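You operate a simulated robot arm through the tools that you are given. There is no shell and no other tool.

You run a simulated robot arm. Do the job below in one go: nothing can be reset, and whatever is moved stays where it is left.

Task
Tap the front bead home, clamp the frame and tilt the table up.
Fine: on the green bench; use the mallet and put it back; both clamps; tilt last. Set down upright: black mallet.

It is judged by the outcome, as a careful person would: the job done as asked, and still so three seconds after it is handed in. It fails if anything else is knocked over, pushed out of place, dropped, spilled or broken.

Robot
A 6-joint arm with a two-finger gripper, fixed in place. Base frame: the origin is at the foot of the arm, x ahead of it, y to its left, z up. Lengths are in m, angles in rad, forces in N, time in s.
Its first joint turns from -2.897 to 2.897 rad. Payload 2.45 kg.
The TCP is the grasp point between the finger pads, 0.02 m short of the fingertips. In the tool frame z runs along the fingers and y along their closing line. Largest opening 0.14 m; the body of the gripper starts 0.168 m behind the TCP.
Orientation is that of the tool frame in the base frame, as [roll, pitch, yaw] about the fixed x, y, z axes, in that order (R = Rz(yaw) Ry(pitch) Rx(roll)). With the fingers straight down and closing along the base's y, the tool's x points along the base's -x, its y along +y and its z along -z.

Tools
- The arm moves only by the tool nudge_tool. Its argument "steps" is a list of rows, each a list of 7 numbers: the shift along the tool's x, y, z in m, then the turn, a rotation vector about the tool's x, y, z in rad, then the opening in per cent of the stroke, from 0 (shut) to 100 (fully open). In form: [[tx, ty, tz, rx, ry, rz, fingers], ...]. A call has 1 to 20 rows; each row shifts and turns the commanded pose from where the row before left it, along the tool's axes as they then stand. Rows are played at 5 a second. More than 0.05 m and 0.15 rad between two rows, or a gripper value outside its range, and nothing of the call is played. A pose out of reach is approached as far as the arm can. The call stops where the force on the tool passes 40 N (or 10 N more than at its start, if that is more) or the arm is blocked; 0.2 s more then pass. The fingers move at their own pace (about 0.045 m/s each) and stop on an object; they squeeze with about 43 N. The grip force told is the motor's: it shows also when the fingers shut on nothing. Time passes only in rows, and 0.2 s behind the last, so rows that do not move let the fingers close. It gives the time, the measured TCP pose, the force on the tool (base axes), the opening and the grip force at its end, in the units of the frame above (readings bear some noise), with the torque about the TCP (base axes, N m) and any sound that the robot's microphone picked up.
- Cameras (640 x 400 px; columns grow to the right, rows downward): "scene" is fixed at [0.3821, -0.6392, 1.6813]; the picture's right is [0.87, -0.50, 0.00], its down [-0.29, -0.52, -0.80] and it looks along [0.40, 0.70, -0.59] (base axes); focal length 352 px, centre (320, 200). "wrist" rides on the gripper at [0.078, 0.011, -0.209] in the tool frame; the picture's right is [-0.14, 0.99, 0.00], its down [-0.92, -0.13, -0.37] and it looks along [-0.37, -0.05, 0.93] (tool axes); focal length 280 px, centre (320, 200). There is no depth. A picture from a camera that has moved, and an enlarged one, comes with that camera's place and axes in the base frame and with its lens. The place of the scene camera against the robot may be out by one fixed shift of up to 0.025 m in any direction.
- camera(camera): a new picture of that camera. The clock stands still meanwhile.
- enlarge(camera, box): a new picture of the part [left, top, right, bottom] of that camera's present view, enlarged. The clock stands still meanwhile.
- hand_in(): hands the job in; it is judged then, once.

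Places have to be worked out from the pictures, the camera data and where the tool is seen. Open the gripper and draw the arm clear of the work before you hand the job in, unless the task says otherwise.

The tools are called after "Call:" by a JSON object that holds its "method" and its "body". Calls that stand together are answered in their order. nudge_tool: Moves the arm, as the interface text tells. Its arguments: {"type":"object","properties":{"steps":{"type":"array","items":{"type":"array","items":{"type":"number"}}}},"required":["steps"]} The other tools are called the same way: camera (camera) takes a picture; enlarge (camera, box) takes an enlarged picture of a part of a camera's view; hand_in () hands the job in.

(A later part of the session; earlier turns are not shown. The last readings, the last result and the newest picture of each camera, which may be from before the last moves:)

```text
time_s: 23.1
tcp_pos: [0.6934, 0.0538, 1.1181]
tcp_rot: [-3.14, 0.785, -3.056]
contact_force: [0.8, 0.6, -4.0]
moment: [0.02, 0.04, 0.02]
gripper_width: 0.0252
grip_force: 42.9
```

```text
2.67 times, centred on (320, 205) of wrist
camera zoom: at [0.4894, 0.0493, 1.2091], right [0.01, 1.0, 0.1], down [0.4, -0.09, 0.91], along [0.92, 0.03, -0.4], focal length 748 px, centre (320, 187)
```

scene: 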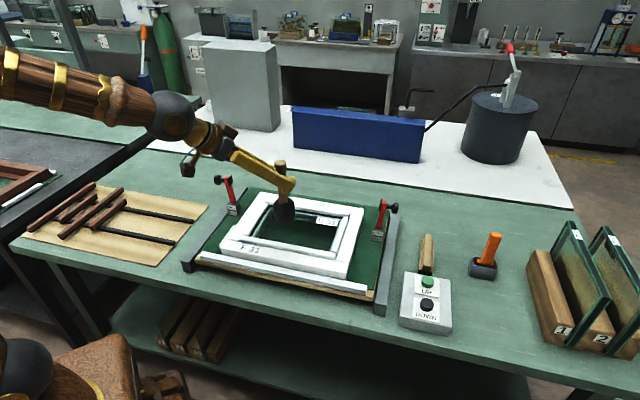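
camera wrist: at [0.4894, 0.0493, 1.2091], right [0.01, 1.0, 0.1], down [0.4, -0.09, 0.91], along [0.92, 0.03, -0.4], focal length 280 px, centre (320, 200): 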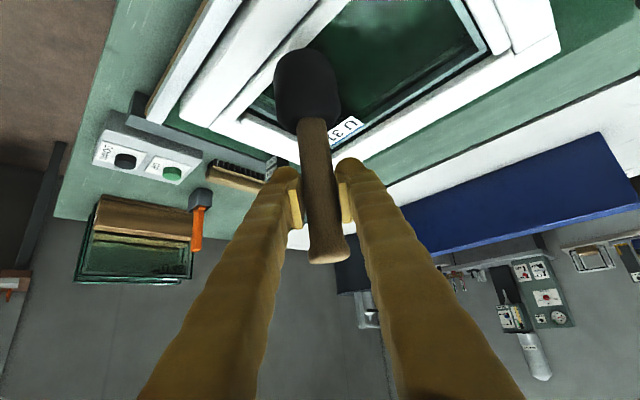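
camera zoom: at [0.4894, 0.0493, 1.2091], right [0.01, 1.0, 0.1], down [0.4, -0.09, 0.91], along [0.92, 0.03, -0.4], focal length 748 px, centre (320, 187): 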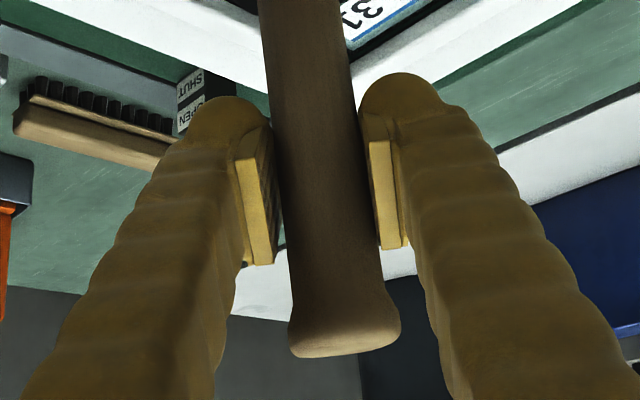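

The head has pivoted about 0.055 rad toward the robot. I'll pitch the tool to bring the mallet vertical again, re-centre on the bead, and strike at about 0.2 m/s.

Call:
{"method": "nudge_tool", "body": {"steps": [[0.0024, 0.0017, -0.0024, 0, -0.055, 0, 0], [-0.0149, 0, -0.0133, 0, 0, 0, 0], [0, 0, 0, 0, 0, 0, 0], [0.0298, 0, 0.0267, 0, 0, 0, 0], [0.0298, 0, 0.0267, 0, 0, 0, 0]]}}

Call:
{"method": "enlarge", "body": {"camera": "scene", "box": [215, 185, 365, 285]}}

Call:
{"method": "enlarge", "body": {"camera": "scene", "box": [320, 240, 360, 265]}}

```text
time_s: 24.3
tcp_pos: [0.6948, 0.0571, 1.0772]
tcp_rot: [-3.14, 0.856, -3.056]
contact_force: [-0.4, 2.6, 12.8]
moment: [0.06, -0.33, 0.07]
gripper_width: 0.0251
grip_force: 43.2
stopped in row 5: the force on the tool passed its limit at 70 N (the readings are from after the stop); the commanded pose is now the measured one
```

```text
4.00 times, centred on (290, 235) of scene
camera zoom: at [0.3821, -0.6392, 1.6813], right [0.87, -0.5, 0.0], down [-0.29, -0.52, -0.8], along [0.4, 0.7, -0.59], focal length 1409 px, centre (440, 60)
```

zoom: 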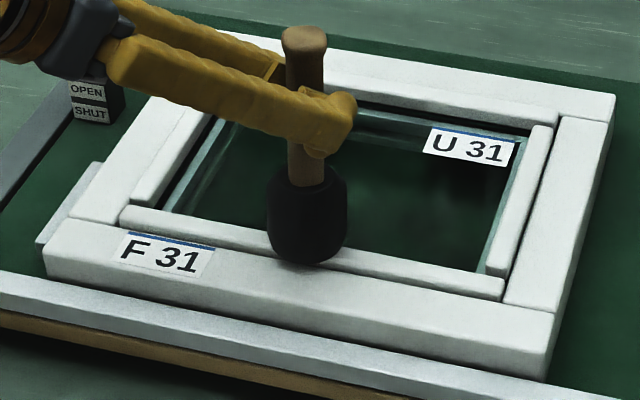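

```text
16.00 times, centred on (340, 252) of scene
camera zoom: at [0.3821, -0.6392, 1.6813], right [0.87, -0.5, 0.0], down [-0.29, -0.52, -0.8], along [0.4, 0.7, -0.59], focal length 5636 px, centre (0, -640)
```

zoom: 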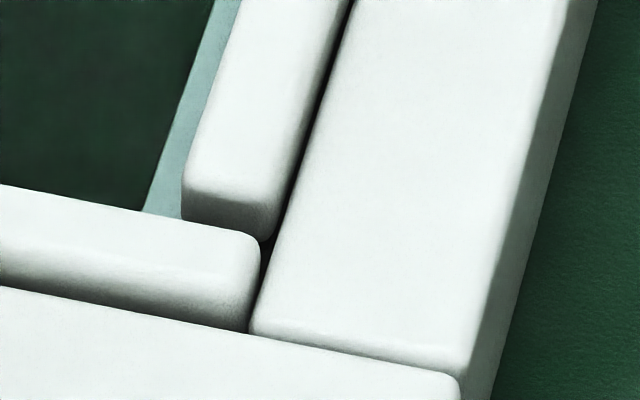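

The bead advances about 1.3 mm per tap, with contact heights of 1.080, 1.0785 and 1.0772. I'll lift, check the left end, and continue.

Call:
{"method": "nudge_tool", "body": {"steps": [[-0.0149, 0, -0.0133, 0, 0.016, 0, 0], [-0.0298, 0, -0.0267, 0, 0, 0, 0], [0.0, 0, 0, 0, 0, 0, 0]]}}

Call:
{"method": "enlarge", "body": {"camera": "wrist", "box": [120, 0, 440, 200]}}

Call:
{"method": "enlarge", "body": {"camera": "scene", "box": [235, 220, 275, 245]}}

Call:
{"method": "enlarge", "body": {"camera": "scene", "box": [215, 185, 365, 285]}}

```text
time_s: 25.1
tcp_pos: [0.694, 0.0575, 1.1327]
tcp_rot: [-3.141, 0.838, -3.056]
contact_force: [0.5, 1.0, -4.4]
moment: [-0.02, -0.02, -0.01]
gripper_width: 0.0253
grip_force: 42.9
```

```text
2.00 times, centred on (280, 100) of wrist
camera zoom: at [0.4862, 0.0514, 1.2135], right [0.01, 0.99, 0.1], down [0.35, -0.1, 0.93], along [0.94, 0.03, -0.35], focal length 561 px, centre (400, 400)
```

zoom: 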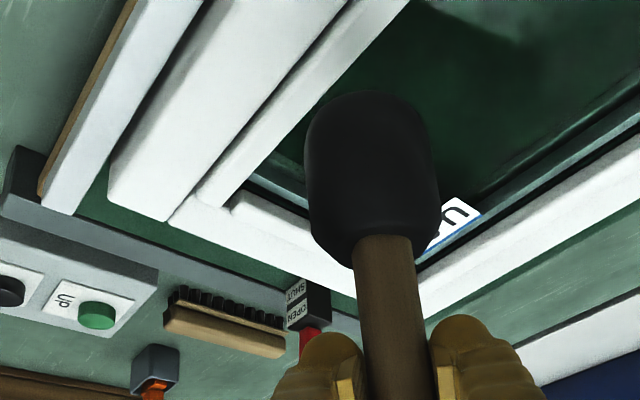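

```text
16.00 times, centred on (255, 232) of scene
camera zoom: at [0.3821, -0.6392, 1.6813], right [0.87, -0.5, 0.0], down [-0.29, -0.52, -0.8], along [0.4, 0.7, -0.59], focal length 5636 px, centre (1360, -320)
```

zoom: 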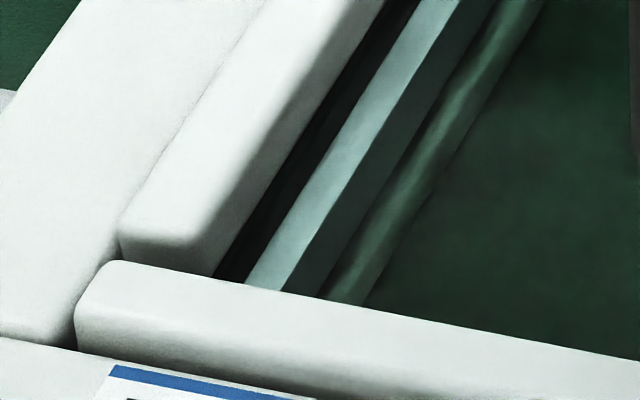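

```text
4.00 times, centred on (290, 235) of scene
camera zoom: at [0.3821, -0.6392, 1.6813], right [0.87, -0.5, 0.0], down [-0.29, -0.52, -0.8], along [0.4, 0.7, -0.59], focal length 1409 px, centre (440, 60)
```

zoom: 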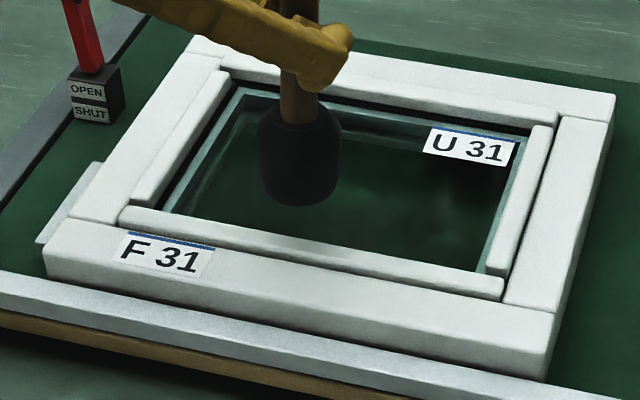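

Both ends drop evenly. The head still leans inward slightly because my TCP was about 5 mm past the bead line, so I'll correct tilt and position and strike at 0.25 m/s.

Call:
{"method": "nudge_tool", "body": {"steps": [[0.0052, -0.0035, -0.0061, 0, -0.03, 0, 0], [-0.0153, 0, -0.0129, 0, 0, 0, 0], [0, 0, 0, 0, 0, 0, 0], [0.0382, 0, 0.0322, 0, 0, 0, 0], [0.0382, 0, 0.0322, 0, 0, 0, 0]]}}

Call:
{"method": "nudge_tool", "body": {"steps": [[-0.0153, 0, -0.0129, 0, 0.0, 0, 0], [-0.0306, 0, -0.0258, 0, 0, 0, 0], [0.0, 0, 0, 0, 0, 0, 0]]}}

Call:
{"method": "enlarge", "body": {"camera": "wrist", "box": [120, 0, 440, 200]}}

Call:
{"method": "enlarge", "body": {"camera": "scene", "box": [235, 220, 275, 245]}}

Call:
{"method": "enlarge", "body": {"camera": "scene", "box": [320, 240, 360, 265]}}

```text
time_s: 26.4
tcp_pos: [0.6911, 0.0524, 1.0762]
tcp_rot: [3.141, 0.883, -3.058]
contact_force: [2.8, -0.2, 12.9]
moment: [-0.15, -0.55, 0.03]
gripper_width: 0.0251
grip_force: 43.0
out of reach, approached as far as the arm can: row 4
stopped in row 5: the force on the tool passed its limit at 64 N (the readings are from after the stop); the commanded pose is now the measured one
```

```text
time_s: 27.1
tcp_pos: [0.6894, 0.0526, 1.1352]
tcp_rot: [3.141, 0.881, -3.06]
contact_force: [0.1, -0.5, -3.8]
moment: [0.01, 0.01, 0.0]
gripper_width: 0.0253
grip_force: 43.0
```

```text
2.00 times, centred on (280, 100) of wrist
camera zoom: at [0.4764, 0.0476, 1.2063], right [0.01, 0.99, 0.11], down [0.31, -0.1, 0.94], along [0.95, 0.03, -0.31], focal length 561 px, centre (400, 400)
```

zoom: 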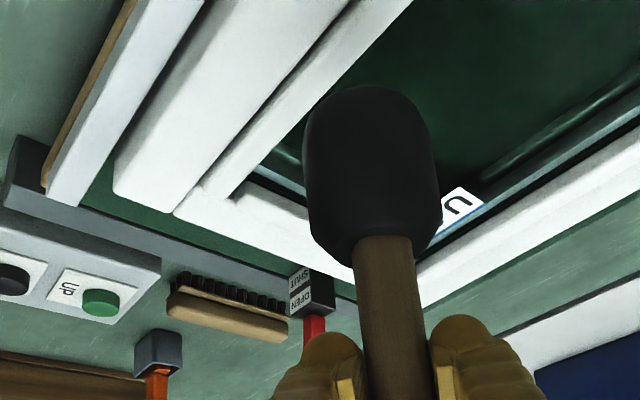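

```text
16.00 times, centred on (255, 232) of scene
camera zoom: at [0.3821, -0.6392, 1.6813], right [0.87, -0.5, 0.0], down [-0.29, -0.52, -0.8], along [0.4, 0.7, -0.59], focal length 5636 px, centre (1360, -320)
```

zoom: 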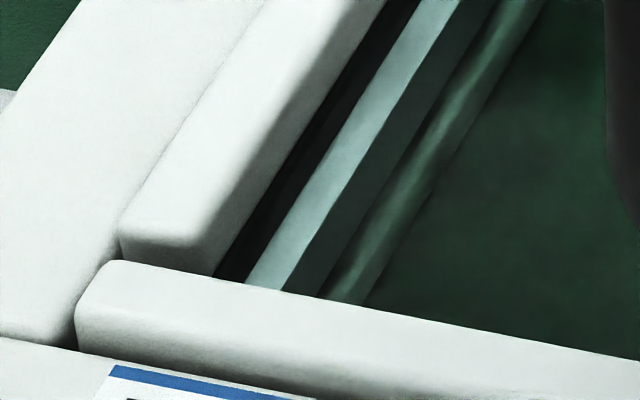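

```text
16.00 times, centred on (340, 252) of scene
camera zoom: at [0.3821, -0.6392, 1.6813], right [0.87, -0.5, 0.0], down [-0.29, -0.52, -0.8], along [0.4, 0.7, -0.59], focal length 5636 px, centre (0, -640)
```

zoom: 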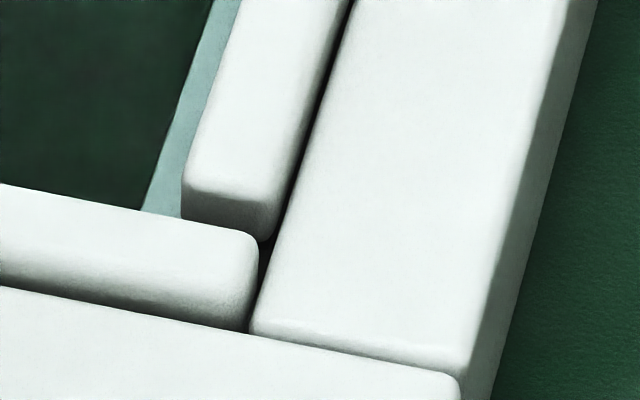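

That tap was limited by reach, since the pitch is getting too steep here, and the bead didn't move. I'll retake the exact initial crop to measure the total travel so far.

Call:
{"method": "enlarge", "body": {"camera": "scene", "box": [210, 210, 370, 310]}}

Call:
{"method": "enlarge", "body": {"camera": "wrist", "box": [200, 60, 290, 120]}}

```text
4.00 times, centred on (290, 260) of scene
camera zoom: at [0.3821, -0.6392, 1.6813], right [0.87, -0.5, 0.0], down [-0.29, -0.52, -0.8], along [0.4, 0.7, -0.59], focal length 1409 px, centre (440, -40)
```

zoom: 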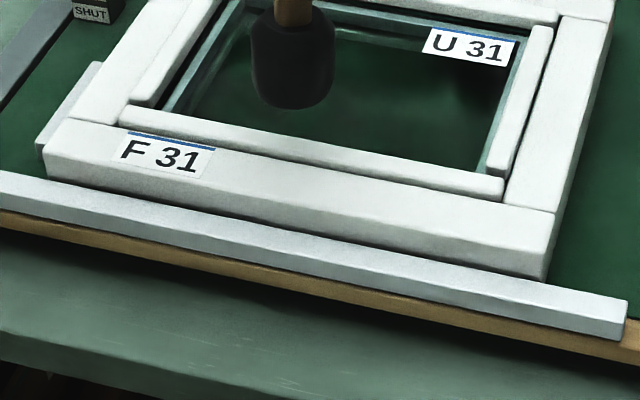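

```text
6.67 times, centred on (245, 90) of wrist
camera zoom: at [0.4764, 0.0476, 1.2063], right [0.01, 0.99, 0.11], down [0.31, -0.1, 0.94], along [0.95, 0.03, -0.31], focal length 1869 px, centre (820, 933)
```

zoom: 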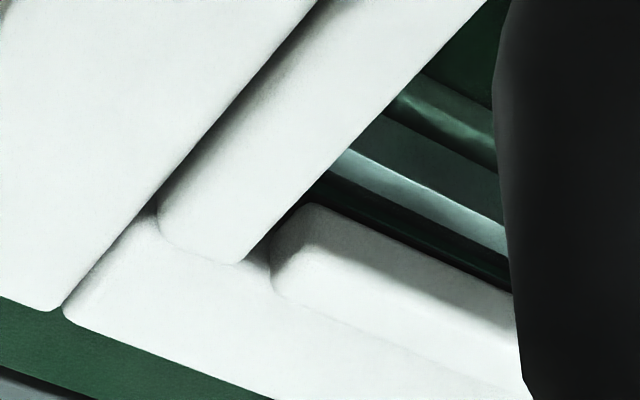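

The front bead is still roughly 4–5 mm proud. I'll swing the tool to azimuth -45°, in line with the bead, at the same pitch so the mallet stays vertical; this gives better reach and stops the mallet pivoting on impact.

Call:
{"method": "nudge_tool", "body": {"steps": [[0, 0, 0, 0.1118, 0, 0.0924, 0], [0, 0, 0, 0.1118, 0, 0.0924, 0], [0, 0, 0, 0.1118, 0, 0.0924, 0], [0, 0, 0, 0.1118, 0, 0.0924, 0], [0, 0, 0, 0.1118, 0, 0.0924, 0], [0, 0, 0, 0.1118, 0, 0.0924, 0], [0, 0, 0, 0, 0, 0, 0]]}}

Call:
{"method": "camera", "body": {"camera": "scene"}}

Call:
{"method": "camera", "body": {"camera": "wrist"}}

```text
time_s: 28.8
tcp_pos: [0.6824, 0.0556, 1.1253]
tcp_rot: [-3.115, 0.847, 2.473]
contact_force: [-0.2, -0.1, -3.9]
moment: [0.01, -0.05, -0.02]
gripper_width: 0.0247
grip_force: 42.8
out of reach, approached as far as the arm can: row 1
```

```text
taken
```

scene: 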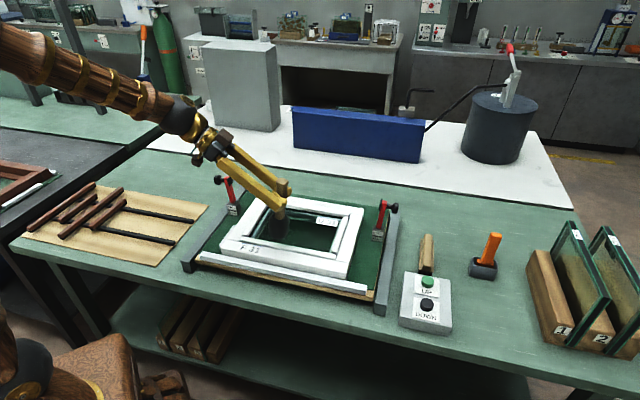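

```text
taken
camera wrist: at [0.5285, 0.1987, 1.2038], right [0.7, 0.71, 0.09], down [0.19, -0.3, 0.94], along [0.69, -0.64, -0.34], focal length 280 px, centre (320, 200)
```

wrist: 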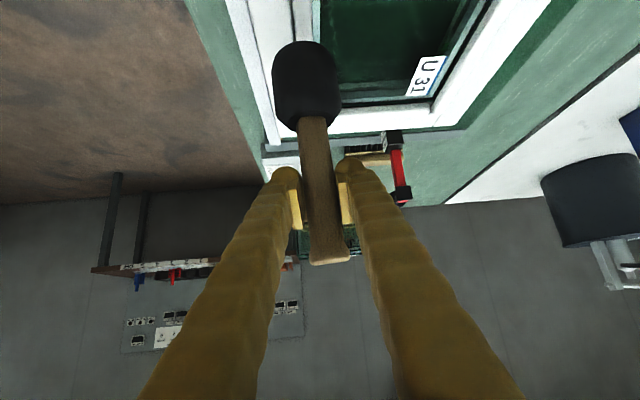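

The first row was out of reach, so the pose ended slightly off. I'll let it settle with a still row and read the pose.

Call:
{"method": "nudge_tool", "body": {"steps": [[0, 0, 0, 0, 0, 0, 0], [0, 0, 0, 0, 0, 0, 0]]}}

Call:
{"method": "enlarge", "body": {"camera": "wrist", "box": [180, 0, 400, 140]}}

```text
time_s: 29.4
tcp_pos: [0.6824, 0.0563, 1.1263]
tcp_rot: [-3.114, 0.846, 2.473]
contact_force: [-0.6, -0.8, -4.1]
moment: [0.0, -0.04, 0.01]
gripper_width: 0.0249
grip_force: 42.7
```

```text
2.86 times, centred on (290, 70) of wrist
camera zoom: at [0.5284, 0.1985, 1.2037], right [0.7, 0.71, 0.09], down [0.19, -0.3, 0.94], along [0.69, -0.64, -0.34], focal length 801 px, centre (406, 571)
```

zoom: 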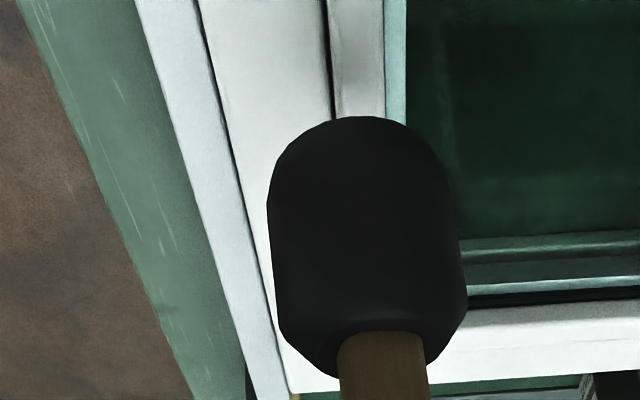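

I'll square up roll and pitch so the mallet is vertical, centre the TCP on the bead at (0.689, 0.0555), and lift slightly for the run-up.

Call:
{"method": "nudge_tool", "body": {"steps": [[-0.0036, 0.0035, 0.0044, -0.0276, -0.035, 0, 0], [-0.0154, 0, -0.0127, 0, 0, 0, 0], [0, 0, 0, 0, 0, 0, 0]]}}

Call:
{"method": "enlarge", "body": {"camera": "scene", "box": [215, 175, 365, 275]}}

Call:
{"method": "enlarge", "body": {"camera": "wrist", "box": [180, 0, 400, 140]}}

```text
time_s: 30.1
tcp_pos: [0.6887, 0.0559, 1.145]
tcp_rot: [3.141, 0.882, 2.475]
contact_force: [-0.9, 0.1, -4.0]
moment: [-0.02, -0.03, -0.01]
gripper_width: 0.0252
grip_force: 43.1
```

```text
4.00 times, centred on (290, 225) of scene
camera zoom: at [0.3821, -0.6392, 1.6813], right [0.87, -0.5, 0.0], down [-0.29, -0.52, -0.8], along [0.4, 0.7, -0.59], focal length 1409 px, centre (440, 100)
```

zoom: 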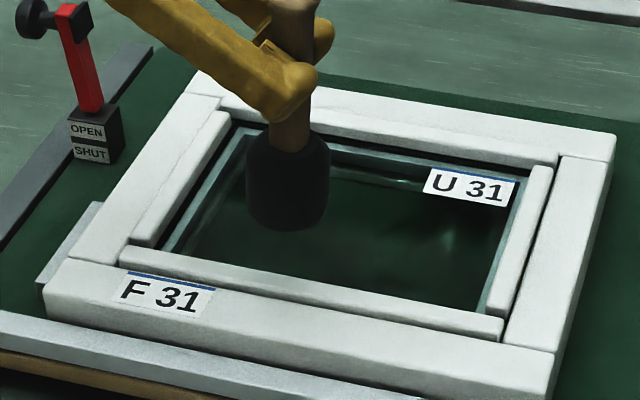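

```text
2.86 times, centred on (290, 70) of wrist
camera zoom: at [0.529, 0.1958, 1.2169], right [0.68, 0.72, 0.11], down [0.16, -0.29, 0.95], along [0.72, -0.63, -0.31], focal length 801 px, centre (406, 571)
```

zoom: 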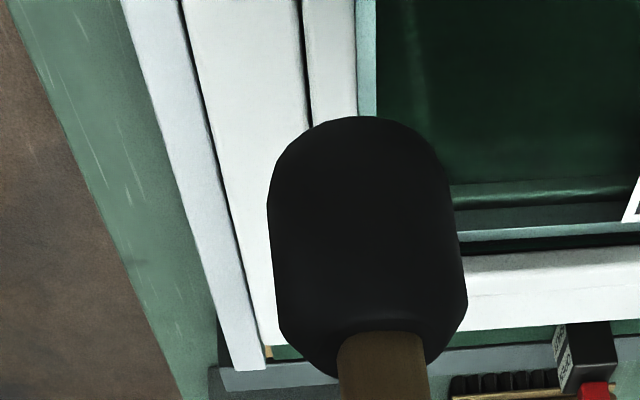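

The mallet still seems to lean in the scene view. I'll zoom in to measure its true tilt before striking again.

Call:
{"method": "enlarge", "body": {"camera": "scene", "box": [255, 155, 319, 235]}}

```text
5.00 times, centred on (287, 195) of scene
camera zoom: at [0.3821, -0.6392, 1.6813], right [0.87, -0.5, 0.0], down [-0.29, -0.52, -0.8], along [0.4, 0.7, -0.59], focal length 1761 px, centre (485, 225)
```

zoom: 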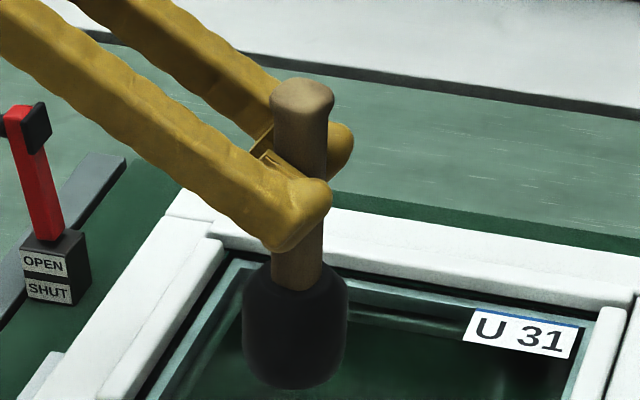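

The mallet leans about 0.09 rad along the bead direction. With the bead now running under the tool axis, a slow press on it should square the flat face up, so I'll do that first.

Call:
{"method": "nudge_tool", "body": {"steps": [[0.0193, 0, 0.0159, 0, 0, 0, 0], [0.0193, 0, 0.0159, 0, 0, 0, 0], [0.0054, 0, 0.0044, 0, 0, 0, 0], [0.0054, 0, 0.0044, 0, 0, 0, 0], [0.0054, 0, 0.0044, 0, 0, 0, 0], [0.0054, 0, 0.0044, 0, 0, 0, 0]]}}

Call:
{"method": "enlarge", "body": {"camera": "scene", "box": [255, 175, 319, 255]}}

```text
time_s: 31.4
tcp_pos: [0.6922, 0.0546, 1.0784]
tcp_rot: [3.135, 0.89, 2.472]
contact_force: [-3.7, 1.5, 17.3]
moment: [-0.11, 0.37, -0.06]
gripper_width: 0.0251
grip_force: 42.9
stopped in row 6: the force on the tool passed its limit at 51 N (the readings are from after the stop); the commanded pose is now the measured one
```

```text
5.00 times, centred on (287, 215) of scene
camera zoom: at [0.3821, -0.6392, 1.6813], right [0.87, -0.5, 0.0], down [-0.29, -0.52, -0.8], along [0.4, 0.7, -0.59], focal length 1761 px, centre (485, 125)
```

zoom: 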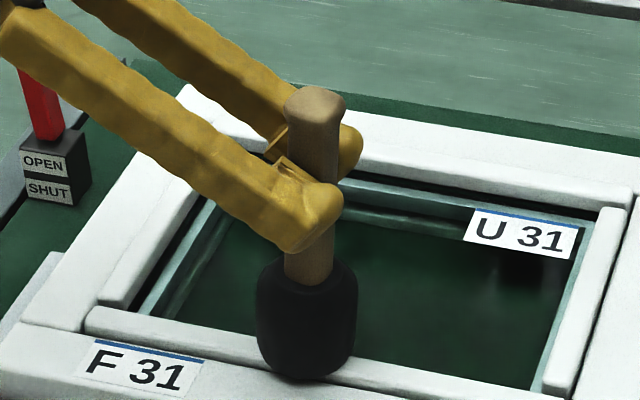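

The pivot friction holds some lean, but contact is now on the bead as intended. I'll lift and strike again at about 0.2 m/s.

Call:
{"method": "nudge_tool", "body": {"steps": [[-0.0206, 0, -0.0205, 0, 0, 0, 0], [-0.0216, 0, -0.0178, 0, 0, 0, 0], [0, 0, 0, 0, 0, 0, 0], [0.0309, 0, 0.0254, 0, 0, 0, 0], [0.0309, 0, 0.0254, 0, 0, 0, 0]]}}

Call:
{"method": "enlarge", "body": {"camera": "scene", "box": [255, 175, 319, 255]}}

Call:
{"method": "enlarge", "body": {"camera": "scene", "box": [320, 240, 360, 265]}}

Call:
{"method": "enlarge", "body": {"camera": "scene", "box": [235, 220, 275, 245]}}

```text
time_s: 32.6
tcp_pos: [0.6909, 0.0551, 1.0768]
tcp_rot: [3.133, 0.895, 2.47]
contact_force: [-2.2, -0.2, 17.7]
moment: [-0.3, 0.07, -0.06]
gripper_width: 0.0249
grip_force: 43.1
stopped in row 5: the force on the tool passed its limit at 76 N (the readings are from after the stop); the commanded pose is now the measured one
```

```text
5.00 times, centred on (287, 215) of scene
camera zoom: at [0.3821, -0.6392, 1.6813], right [0.87, -0.5, 0.0], down [-0.29, -0.52, -0.8], along [0.4, 0.7, -0.59], focal length 1761 px, centre (485, 125)
```

zoom: 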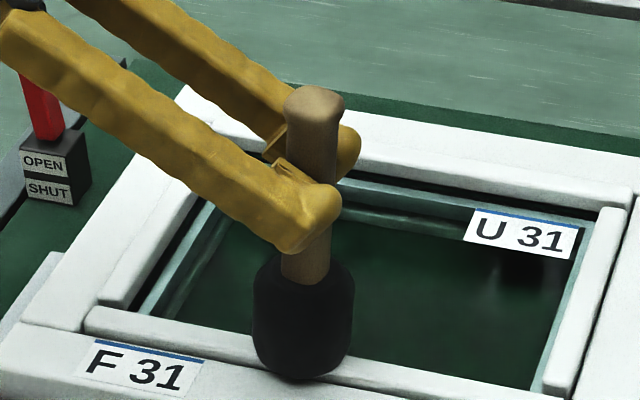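

```text
16.00 times, centred on (340, 252) of scene
camera zoom: at [0.3821, -0.6392, 1.6813], right [0.87, -0.5, 0.0], down [-0.29, -0.52, -0.8], along [0.4, 0.7, -0.59], focal length 5636 px, centre (0, -640)
```

zoom: 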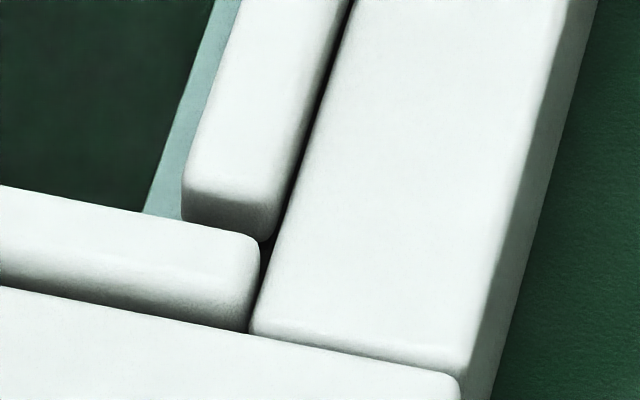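

```text
16.00 times, centred on (255, 232) of scene
camera zoom: at [0.3821, -0.6392, 1.6813], right [0.87, -0.5, 0.0], down [-0.29, -0.52, -0.8], along [0.4, 0.7, -0.59], focal length 5636 px, centre (1360, -320)
```

zoom: 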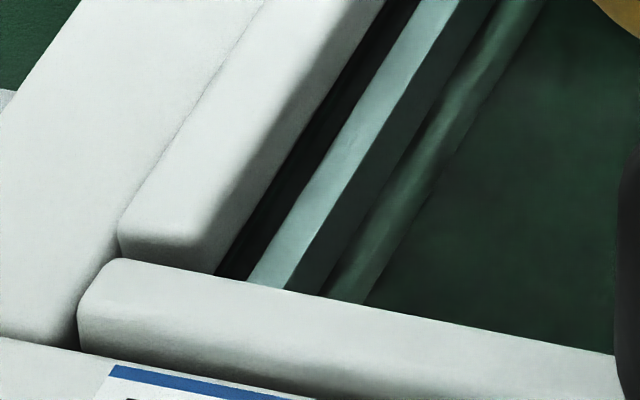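

I can't tell by eye whether the bead is home, so I'll probe heights with the mallet face. First a slow press on the bead to record its contact height, then the same on the front rail.

Call:
{"method": "nudge_tool", "body": {"steps": [[0.0015, 0, 0.0013, 0, 0, 0, 0], [0.0015, 0, 0.0013, 0, 0, 0, 0], [0.0015, 0, 0.0013, 0, 0, 0, 0], [0.0015, 0, 0.0013, 0, 0, 0, 0], [0.0015, 0, 0.0013, 0, 0, 0, 0]]}}

Call:
{"method": "enlarge", "body": {"camera": "scene", "box": [320, 240, 360, 265]}}

```text
time_s: 33.0
tcp_pos: [0.6914, 0.0569, 1.0775]
tcp_rot: [3.131, 0.899, 2.47]
contact_force: [-6.9, 0.9, 15.0]
moment: [-0.19, 0.7, -0.08]
gripper_width: 0.0252
grip_force: 43.3
stopped in row 2: the force on the tool passed its limit at 45 N (the readings are from after the stop); the commanded pose is now the measured one
```

```text
16.00 times, centred on (340, 252) of scene
camera zoom: at [0.3821, -0.6392, 1.6813], right [0.87, -0.5, 0.0], down [-0.29, -0.52, -0.8], along [0.4, 0.7, -0.59], focal length 5636 px, centre (0, -640)
```

zoom: 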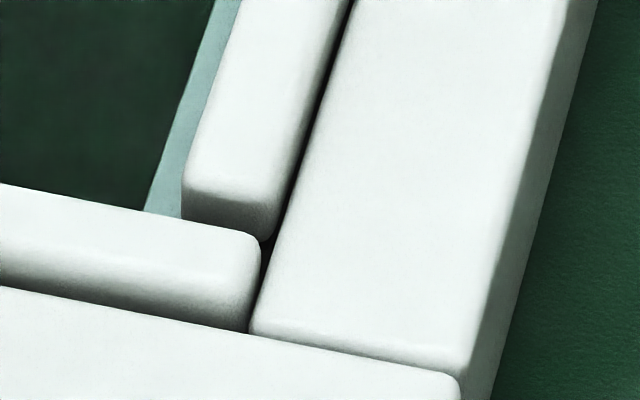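

Bead contact is at z of about 1.077. Now I'll lift, shift 42 mm toward the front onto the rail alone, and press slowly there.

Call:
{"method": "nudge_tool", "body": {"steps": [[-0.0234, 0, -0.0187, 0, 0, 0, 0], [0.003, -0.0417, -0.0037, 0, 0, 0, 0], [0, 0, 0, 0, 0, 0, 0], [0.0117, 0, 0.0094, 0, 0, 0, 0], [0.0062, 0, 0.005, 0, 0, 0, 0]]}}

Call:
{"method": "enlarge", "body": {"camera": "scene", "box": [215, 185, 365, 285]}}

Call:
{"method": "enlarge", "body": {"camera": "wrist", "box": [180, 0, 400, 140]}}

```text
time_s: 34.2
tcp_pos: [0.6617, 0.0264, 1.0847]
tcp_rot: [3.133, 0.896, 2.47]
contact_force: [1.1, -0.3, -3.5]
moment: [-0.04, 0.0, -0.05]
gripper_width: 0.0249
grip_force: 42.7
```

```text
4.00 times, centred on (290, 235) of scene
camera zoom: at [0.3821, -0.6392, 1.6813], right [0.87, -0.5, 0.0], down [-0.29, -0.52, -0.8], along [0.4, 0.7, -0.59], focal length 1409 px, centre (440, 60)
```

zoom: 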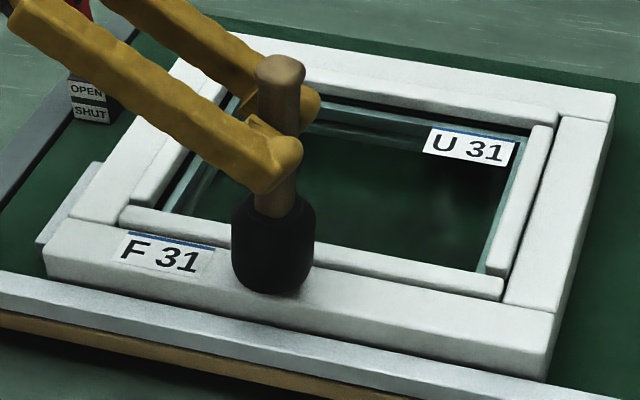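

```text
2.86 times, centred on (290, 70) of wrist
camera zoom: at [0.5001, 0.167, 1.1524], right [0.68, 0.73, 0.11], down [0.14, -0.28, 0.95], along [0.72, -0.63, -0.3], focal length 801 px, centre (406, 571)
```

zoom: 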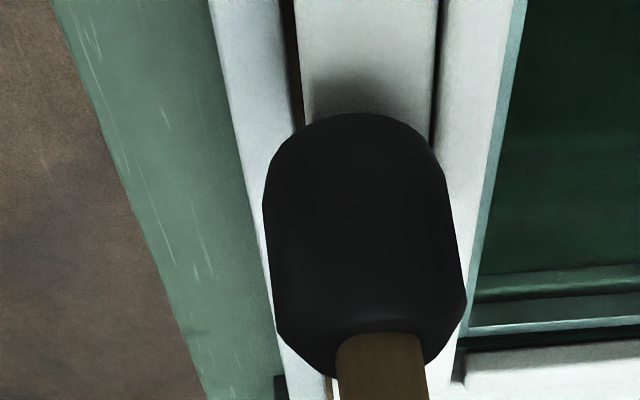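

The mallet is above the rail. I'll press down slowly to find the rail height.

Call:
{"method": "nudge_tool", "body": {"steps": [[0.0016, 0, 0.0012, 0, 0, 0, 0], [0.0016, 0, 0.0012, 0, 0, 0, 0], [0.0016, 0, 0.0012, 0, 0, 0, 0], [0.0016, 0, 0.0012, 0, 0, 0, 0], [0.0016, 0, 0.0012, 0, 0, 0, 0], [0.0016, 0, 0.0012, 0, 0, 0, 0], [0.0016, 0, 0.0012, 0, 0, 0, 0], [0.0016, 0, 0.0012, 0, 0, 0, 0], [0.0016, 0, 0.0012, 0, 0, 0, 0], [0.0016, 0, 0.0012, 0, 0, 0, 0], [0.0016, 0, 0.0012, 0, 0, 0, 0], [0.0016, 0, 0.0012, 0, 0, 0, 0]]}}

Call:
{"method": "enlarge", "body": {"camera": "scene", "box": [215, 185, 365, 285]}}

```text
time_s: 35.8
tcp_pos: [0.6615, 0.0263, 1.0711]
tcp_rot: [3.128, 0.901, 2.465]
contact_force: [-5.2, -0.1, 7.8]
moment: [-0.07, 0.41, -0.01]
gripper_width: 0.0248
grip_force: 43.0
stopped in row 8: the force on the tool passed its limit at 45 N (the readings are from after the stop); the commanded pose is now the measured one
```

```text
4.00 times, centred on (290, 235) of scene
camera zoom: at [0.3821, -0.6392, 1.6813], right [0.87, -0.5, 0.0], down [-0.29, -0.52, -0.8], along [0.4, 0.7, -0.59], focal length 1409 px, centre (440, 60)
```

zoom: 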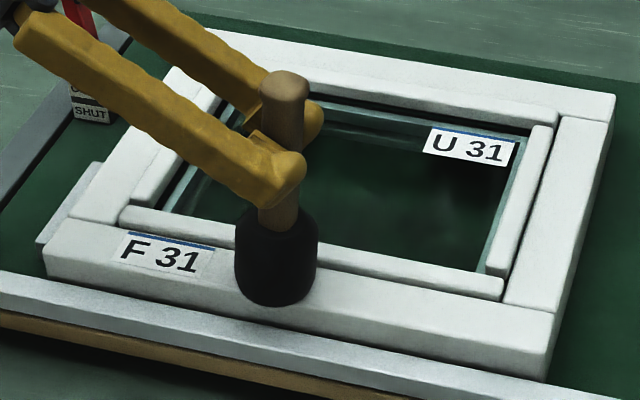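

The rail contact is at 1.071 against 1.077 for the bead, so it is 6 mm above the rail. To learn the home height I'll probe the already-seated back bead the same way, so I'm moving over to about (0.83, 0.198).

Call:
{"method": "nudge_tool", "body": {"steps": [[-0.0235, 0, -0.0187, 0, 0, 0, 0], [-0.0235, 0, -0.0187, 0, 0, 0, 0], [-0.0025, 0.0399, 0.0031, 0, 0, 0, 0], [-0.0025, 0.0399, 0.0031, 0, 0, 0, 0], [-0.0025, 0.0399, 0.0031, 0, 0, 0, 0], [-0.0025, 0.0399, 0.0031, 0, 0, 0, 0], [-0.0025, 0.0399, 0.0031, 0, 0, 0, 0], [-0.0025, 0.0399, 0.0031, 0, 0, 0, 0], [0.0117, 0, 0.0093, 0, 0, 0, 0], [0, 0, 0, 0, 0, 0, 0]]}}

Call:
{"method": "enlarge", "body": {"camera": "scene", "box": [215, 165, 365, 265]}}

Call:
{"method": "camera", "body": {"camera": "wrist"}}

```text
time_s: 38.0
tcp_pos: [0.8292, 0.1994, 1.1186]
tcp_rot: [3.128, 0.9, 2.462]
contact_force: [-0.3, 0.1, -4.2]
moment: [0.0, -0.04, -0.01]
gripper_width: 0.025
grip_force: 42.8
```

```text
4.00 times, centred on (290, 215) of scene
camera zoom: at [0.3821, -0.6392, 1.6813], right [0.87, -0.5, 0.0], down [-0.29, -0.52, -0.8], along [0.4, 0.7, -0.59], focal length 1409 px, centre (440, 140)
```

zoom: 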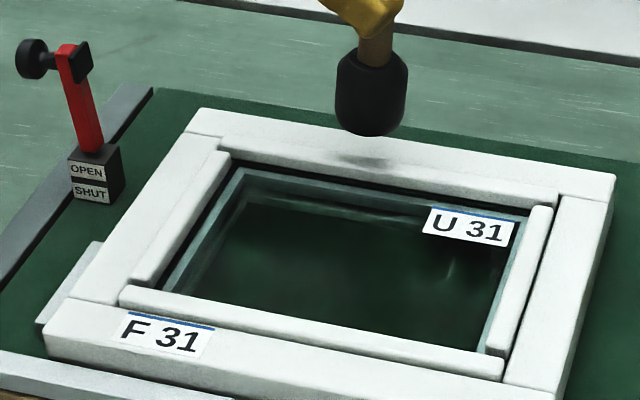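

```text
taken
camera wrist: at [0.6677, 0.3391, 1.1854], right [0.68, 0.73, 0.12], down [0.14, -0.28, 0.95], along [0.72, -0.63, -0.29], focal length 280 px, centre (320, 200)
```

wrist: 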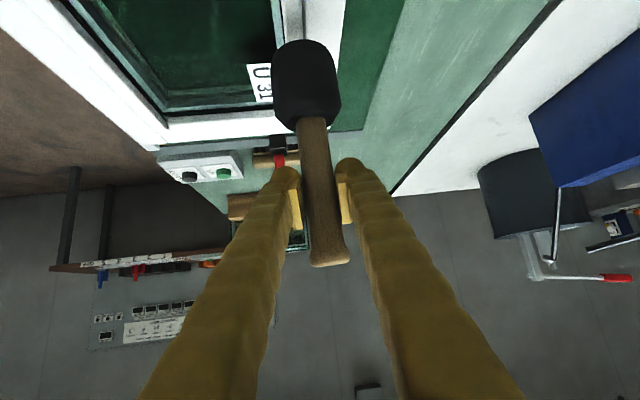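

The landing spot is near the bead/rail boundary, so I'll shift 8 mm toward the front to sit over the back bead, then press slowly.

Call:
{"method": "nudge_tool", "body": {"steps": [[0.0102, -0.008, 0.0081, 0, 0, 0, 0], [0.0102, 0, 0.0081, 0, 0, 0, 0], [0, 0, 0, 0, 0, 0, 0], [0.0031, 0, 0.0025, 0, 0, 0, 0], [0.0016, 0, 0.0012, 0, 0, 0, 0], [0.0016, 0, 0.0012, 0, 0, 0, 0], [0.0016, 0, 0.0012, 0, 0, 0, 0], [0.0016, 0, 0.0012, 0, 0, 0, 0], [0.0016, 0, 0.0012, 0, 0, 0, 0], [0.0016, 0, 0.0012, 0, 0, 0, 0], [0.0016, 0, 0.0012, 0, 0, 0, 0], [0.0016, 0, 0.0012, 0, 0, 0, 0], [0.0016, 0, 0.0012, 0, 0, 0, 0], [0.0016, 0, 0.0012, 0, 0, 0, 0], [0.0016, 0, 0.0012, 0, 0, 0, 0], [0.0016, 0, 0.0012, 0, 0, 0, 0], [0.0016, 0, 0.0012, 0, 0, 0, 0]]}}

Call:
{"method": "enlarge", "body": {"camera": "scene", "box": [215, 165, 365, 265]}}

```text
time_s: 40.6
tcp_pos: [0.8253, 0.1932, 1.0787]
tcp_rot: [3.121, 0.903, 2.457]
contact_force: [-4.7, 1.0, 14.1]
moment: [-0.21, 0.44, -0.05]
gripper_width: 0.0251
grip_force: 42.7
stopped in row 12: the force on the tool passed its limit at 43 N (the readings are from after the stop); the commanded pose is now the measured one
```

```text
4.00 times, centred on (290, 215) of scene
camera zoom: at [0.3821, -0.6392, 1.6813], right [0.87, -0.5, 0.0], down [-0.29, -0.52, -0.8], along [0.4, 0.7, -0.59], focal length 1409 px, centre (440, 140)
```

zoom: 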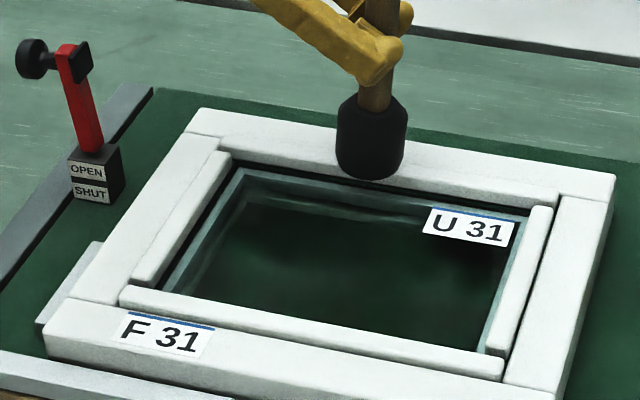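

The seated back bead gives 1.0787, the same height within error as the front bead at 1.077. I'll confirm with one probe of the back rail, 45 mm further back.

Call:
{"method": "nudge_tool", "body": {"steps": [[-0.0157, 0, -0.0124, 0, 0, 0, 0], [0, 0.045, 0, 0, 0, 0, 0], [0, 0, 0, 0, 0, 0, 0], [0.0117, 0, 0.0093, 0, 0, 0, 0], [0.0016, 0, 0.0012, 0, 0, 0, 0], [0.0016, 0, 0.0012, 0, 0, 0, 0], [0.0016, 0, 0.0012, 0, 0, 0, 0], [0.0016, 0, 0.0012, 0, 0, 0, 0], [0.0016, 0, 0.0012, 0, 0, 0, 0], [0.0016, 0, 0.0012, 0, 0, 0, 0], [0.0016, 0, 0.0012, 0, 0, 0, 0], [0.0016, 0, 0.0012, 0, 0, 0, 0], [0.0016, 0, 0.0012, 0, 0, 0, 0], [0.0016, 0, 0.0012, 0, 0, 0, 0]]}}

Call:
{"method": "enlarge", "body": {"camera": "scene", "box": [215, 165, 365, 265]}}

```text
time_s: 43.2
tcp_pos: [0.8528, 0.2302, 1.0718]
tcp_rot: [3.116, 0.908, 2.457]
contact_force: [-5.4, -1.0, 9.5]
moment: [-0.2, 0.49, -0.06]
gripper_width: 0.0246
grip_force: 42.8
stopped in row 12: the force on the tool passed its limit at 45 N (the readings are from after the stop); the commanded pose is now the measured one
```

```text
4.00 times, centred on (290, 215) of scene
camera zoom: at [0.3821, -0.6392, 1.6813], right [0.87, -0.5, 0.0], down [-0.29, -0.52, -0.8], along [0.4, 0.7, -0.59], focal length 1409 px, centre (440, 140)
```

zoom: 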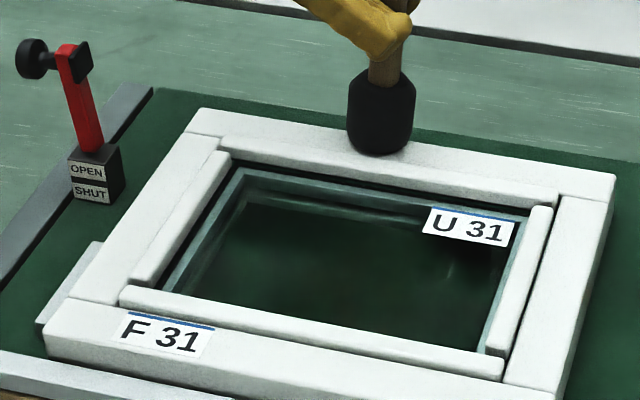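

The back rail gives 1.0718, so the seated back bead is 6.9 mm above its rail; the front bead is about 6 mm above its rail, so it appears home. I'll lift off and check that both front bead ends are level.

Call:
{"method": "nudge_tool", "body": {"steps": [[-0.0236, 0, -0.0184, 0, 0, 0, 0], [-0.0236, 0, -0.0184, 0, 0, 0, 0], [0, 0, 0, 0, 0, 0, 0]]}}

Call:
{"method": "enlarge", "body": {"camera": "scene", "box": [235, 220, 275, 245]}}

Call:
{"method": "enlarge", "body": {"camera": "scene", "box": [320, 240, 360, 265]}}

Call:
{"method": "enlarge", "body": {"camera": "scene", "box": [255, 180, 295, 205]}}

Call:
{"method": "enlarge", "body": {"camera": "scene", "box": [235, 210, 355, 270]}}

```text
time_s: 44.0
tcp_pos: [0.8505, 0.2293, 1.1316]
tcp_rot: [3.118, 0.905, 2.456]
contact_force: [-0.4, 0.1, -4.0]
moment: [0.01, -0.02, -0.01]
gripper_width: 0.0247
grip_force: 43.1
```

```text
16.00 times, centred on (255, 232) of scene
camera zoom: at [0.3821, -0.6392, 1.6813], right [0.87, -0.5, 0.0], down [-0.29, -0.52, -0.8], along [0.4, 0.7, -0.59], focal length 5636 px, centre (1360, -320)
```

zoom: 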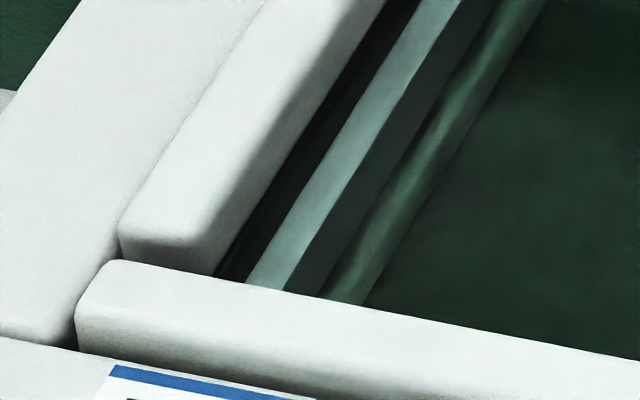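

```text
16.00 times, centred on (340, 252) of scene
camera zoom: at [0.3821, -0.6392, 1.6813], right [0.87, -0.5, 0.0], down [-0.29, -0.52, -0.8], along [0.4, 0.7, -0.59], focal length 5636 px, centre (0, -640)
```

zoom: 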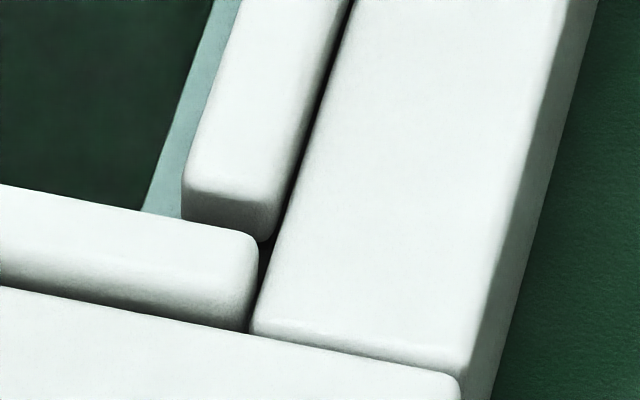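

```text
16.00 times, centred on (275, 192) of scene
camera zoom: at [0.3821, -0.6392, 1.6813], right [0.87, -0.5, 0.0], down [-0.29, -0.52, -0.8], along [0.4, 0.7, -0.59], focal length 5636 px, centre (1040, 320)
```

zoom: 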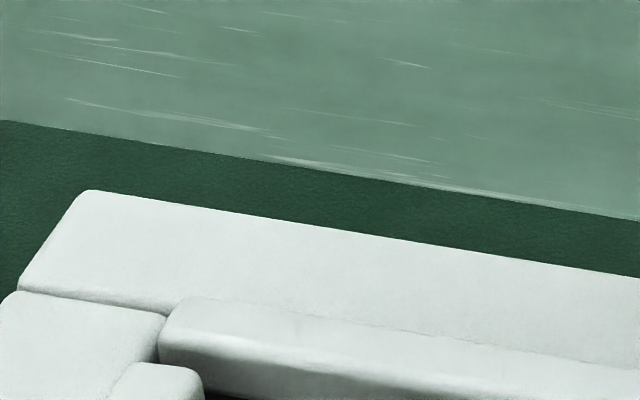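

```text
5.33 times, centred on (295, 240) of scene
camera zoom: at [0.3821, -0.6392, 1.6813], right [0.87, -0.5, 0.0], down [-0.29, -0.52, -0.8], along [0.4, 0.7, -0.59], focal length 1879 px, centre (453, -13)
```

zoom: 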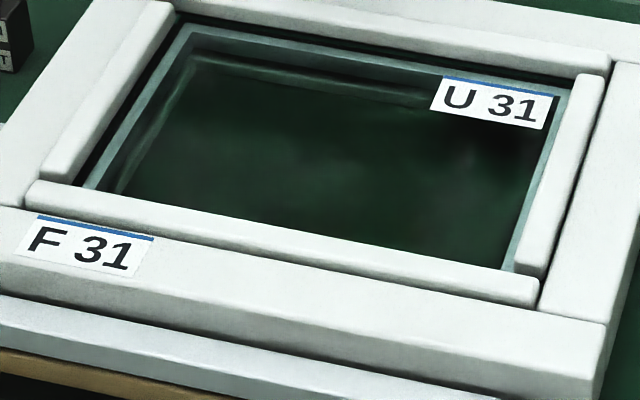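

The front bead's corners look the same as the seated ones, and a 76 N tap no longer moved it, so it is home. Next I'll measure the mallet's tilt in the grip so I can set it down upright.

Call:
{"method": "enlarge", "body": {"camera": "scene", "box": [275, 125, 339, 205]}}

Call:
{"method": "enlarge", "body": {"camera": "wrist", "box": [240, 20, 400, 280]}}

```text
5.00 times, centred on (307, 165) of scene
camera zoom: at [0.3821, -0.6392, 1.6813], right [0.87, -0.5, 0.0], down [-0.29, -0.52, -0.8], along [0.4, 0.7, -0.59], focal length 1761 px, centre (385, 375)
```

zoom: 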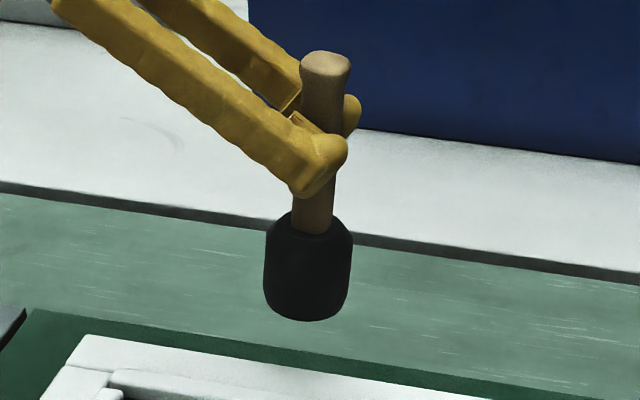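

```text
1.54 times, centred on (320, 150) of wrist
camera zoom: at [0.6896, 0.3694, 1.1973], right [0.68, 0.73, 0.12], down [0.13, -0.28, 0.95], along [0.72, -0.63, -0.29], focal length 431 px, centre (320, 277)
```

zoom: 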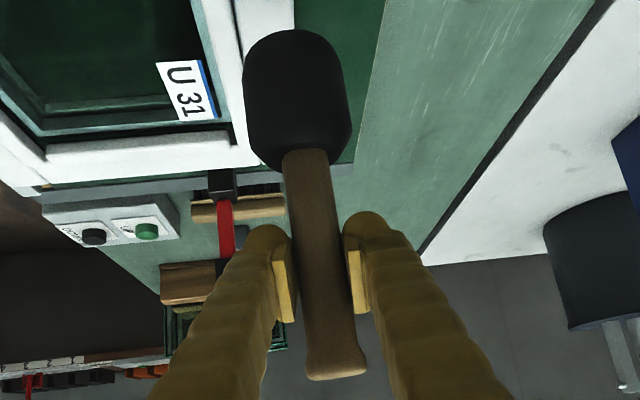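

The scene and wrist views agree that the mallet needs roughly 0.97 rad of tool pitch to hang vertical. I'll lift high, correct roll, pitch and azimuth, then carry it back above its original spot.

Call:
{"method": "nudge_tool", "body": {"steps": [[-0.034, 0, -0.0268, 0, 0, 0, 0], [-0.034, 0, -0.0268, 0, 0, 0, 0], [-0.034, 0, -0.0268, 0, 0, 0, 0], [0, 0, 0, 0.0236, -0.065, 0, 0], [0, 0, 0, -0.0924, 0, -0.0633, 0], [0, 0, 0, -0.0924, 0, -0.0633, 0], [0, 0, 0, -0.0924, 0, -0.0633, 0], [0, 0, 0, 0, 0, 0, 0]]}}

Call:
{"method": "camera", "body": {"camera": "scene"}}

```text
time_s: 45.8
tcp_pos: [0.8498, 0.2285, 1.2601]
tcp_rot: [3.142, 0.971, 2.795]
contact_force: [0.0, 0.0, -3.4]
moment: [-0.01, 0.03, -0.02]
gripper_width: 0.0245
grip_force: 42.9
```

```text
taken
```

scene: 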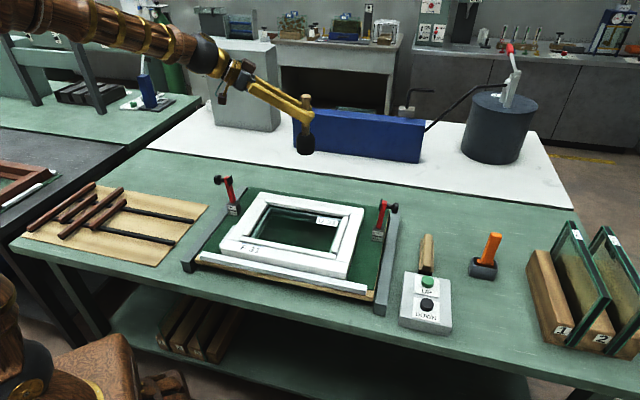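

The pose is good at pitch 0.971 and roll π. I'll now carry the mallet across at z 1.26, well above the clamps.

Call:
{"method": "nudge_tool", "body": {"steps": [[-0.01633, -0.0366, 0.02386, 0, 0, 0, 0], [-0.01633, -0.0366, 0.02386, 0, 0, 0, 0], [-0.01633, -0.0366, 0.02386, 0, 0, 0, 0], [-0.01633, -0.0366, 0.02386, 0, 0, 0, 0], [-0.01633, -0.0366, 0.02386, 0, 0, 0, 0], [-0.01633, -0.0366, 0.02386, 0, 0, 0, 0], [-0.01633, -0.0366, 0.02386, 0, 0, 0, 0], [-0.01633, -0.0366, 0.02386, 0, 0, 0, 0], [-0.01633, -0.0366, 0.02386, 0, 0, 0, 0], [-0.01633, -0.0366, 0.02386, 0, 0, 0, 0], [-0.01633, -0.0366, 0.02386, 0, 0, 0, 0], [-0.01633, -0.0366, 0.02386, 0, 0, 0, 0], [-0.01633, -0.0366, 0.02386, 0, 0, 0, 0], [-0.01633, -0.0366, 0.02386, 0, 0, 0, 0], [0, 0, 0, 0, 0, 0, 0]]}}

Call:
{"method": "enlarge", "body": {"camera": "scene", "box": [420, 140, 580, 300]}}

Call:
{"method": "camera", "body": {"camera": "wrist"}}

```text
time_s: 49.0
tcp_pos: [1.057, -0.3928, 1.2602]
tcp_rot: [-3.141, 0.973, 2.794]
contact_force: [-0.3, 1.3, -4.5]
moment: [-0.01, -0.04, 0.0]
gripper_width: 0.0243
grip_force: 43.2
```

```text
2.50 times, centred on (500, 220) of scene
camera zoom: at [0.3821, -0.6392, 1.6813], right [0.87, -0.5, 0.0], down [-0.29, -0.52, -0.8], along [0.4, 0.7, -0.59], focal length 881 px, centre (-130, 150)
```

zoom: 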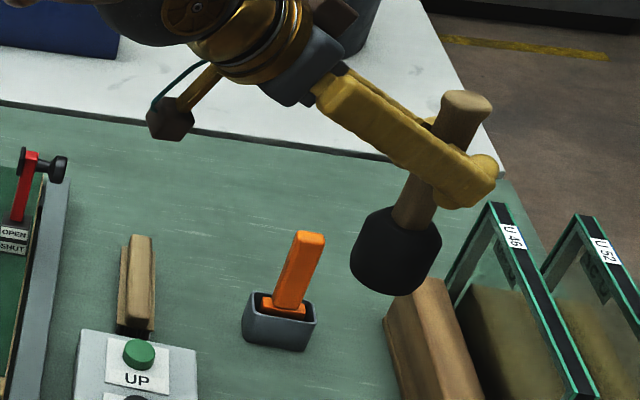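

```text
taken
camera wrist: at [0.8567, -0.3079, 1.3118], right [0.41, 0.9, 0.11], down [0.16, -0.19, 0.97], along [0.9, -0.38, -0.22], focal length 280 px, centre (320, 200)
```

wrist: 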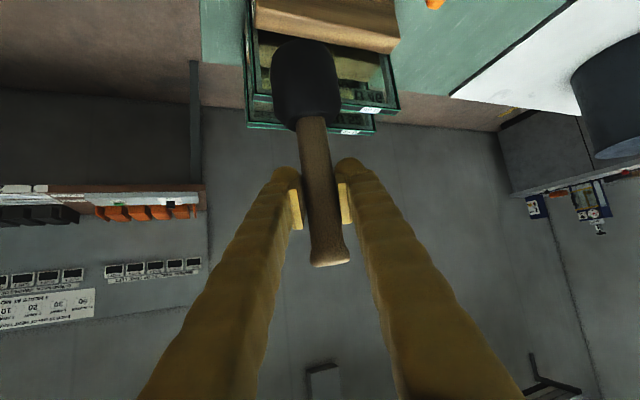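

The mallet is now vertical by the vanishing-point check and above its original spot. I'm lowering it to 4 cm above the bench.

Call:
{"method": "nudge_tool", "body": {"steps": [[0.0331, 0.0017, 0.0225, 0, 0, 0, 0], [0.0331, 0, 0.0225, 0, 0, 0, 0], [0.0331, 0, 0.0225, 0, 0, 0, 0], [0.0331, 0, 0.0225, 0, 0, 0, 0], [0.0331, 0, 0.0225, 0, 0, 0, 0], [0.0331, 0, 0.0225, 0, 0, 0, 0], [0, 0, 0, 0, 0, 0, 0]]}}

Call:
{"method": "enlarge", "body": {"camera": "scene", "box": [380, 190, 560, 345]}}

```text
time_s: 50.6
tcp_pos: [1.0563, -0.378, 1.0476]
tcp_rot: [-2.893, 0.918, -3.137]
contact_force: [0.1, -0.5, -2.9]
moment: [0.02, -0.04, -0.01]
gripper_width: 0.0242
grip_force: 42.7
out of reach, approached as far as the arm can: row 5, 6
```

```text
2.58 times, centred on (470, 268) of scene
camera zoom: at [0.3821, -0.6392, 1.6813], right [0.87, -0.5, 0.0], down [-0.29, -0.52, -0.8], along [0.4, 0.7, -0.59], focal length 909 px, centre (-67, 26)
```

zoom: 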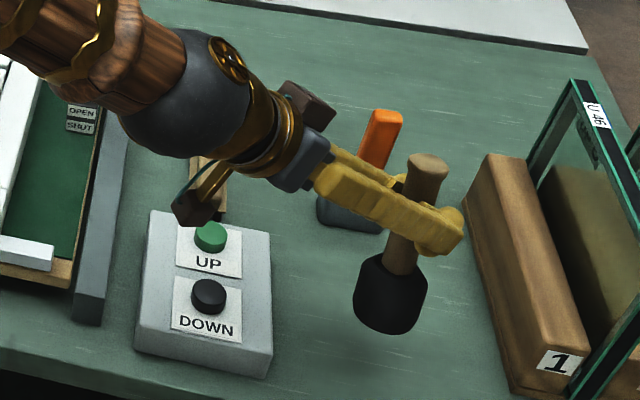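

The steep pitch is out of reach this low, so the wrist twisted slightly. The mallet is still about 7 cm above the bench, so I'll back up and return to the pitch that reached before.

Call:
{"method": "nudge_tool", "body": {"steps": [[-0.0397, -0.0075, -0.0294, 0, 0, 0, 0], [0, 0, 0, 0.0105, 0.072, 0.1072, 0], [0, 0, 0, 0.0105, 0.072, 0.1072, 0], [0, 0, 0, 0, 0, 0, 0]]}}

Call:
{"method": "enlarge", "body": {"camera": "scene", "box": [400, 170, 580, 325]}}

```text
time_s: 51.6
tcp_pos: [1.0635, -0.3809, 1.0932]
tcp_rot: [3.047, 0.965, 2.718]
contact_force: [0.5, 0.6, -3.4]
moment: [0.0, 0.0, -0.01]
gripper_width: 0.0245
grip_force: 43.2
out of reach, approached as far as the arm can: row 1, 2, 3
```

```text
2.58 times, centred on (490, 248) of scene
camera zoom: at [0.3821, -0.6392, 1.6813], right [0.87, -0.5, 0.0], down [-0.29, -0.52, -0.8], along [0.4, 0.7, -0.59], focal length 909 px, centre (-119, 77)
```

zoom: 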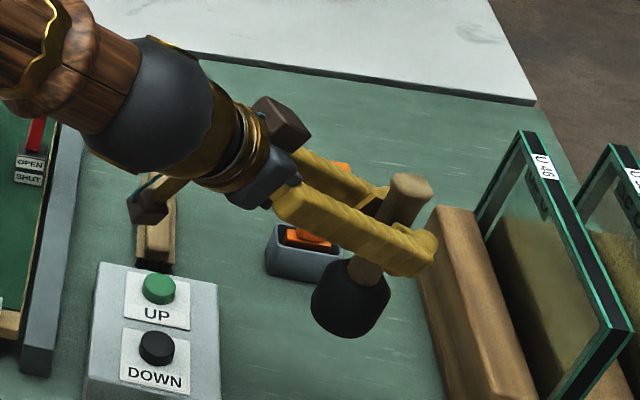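

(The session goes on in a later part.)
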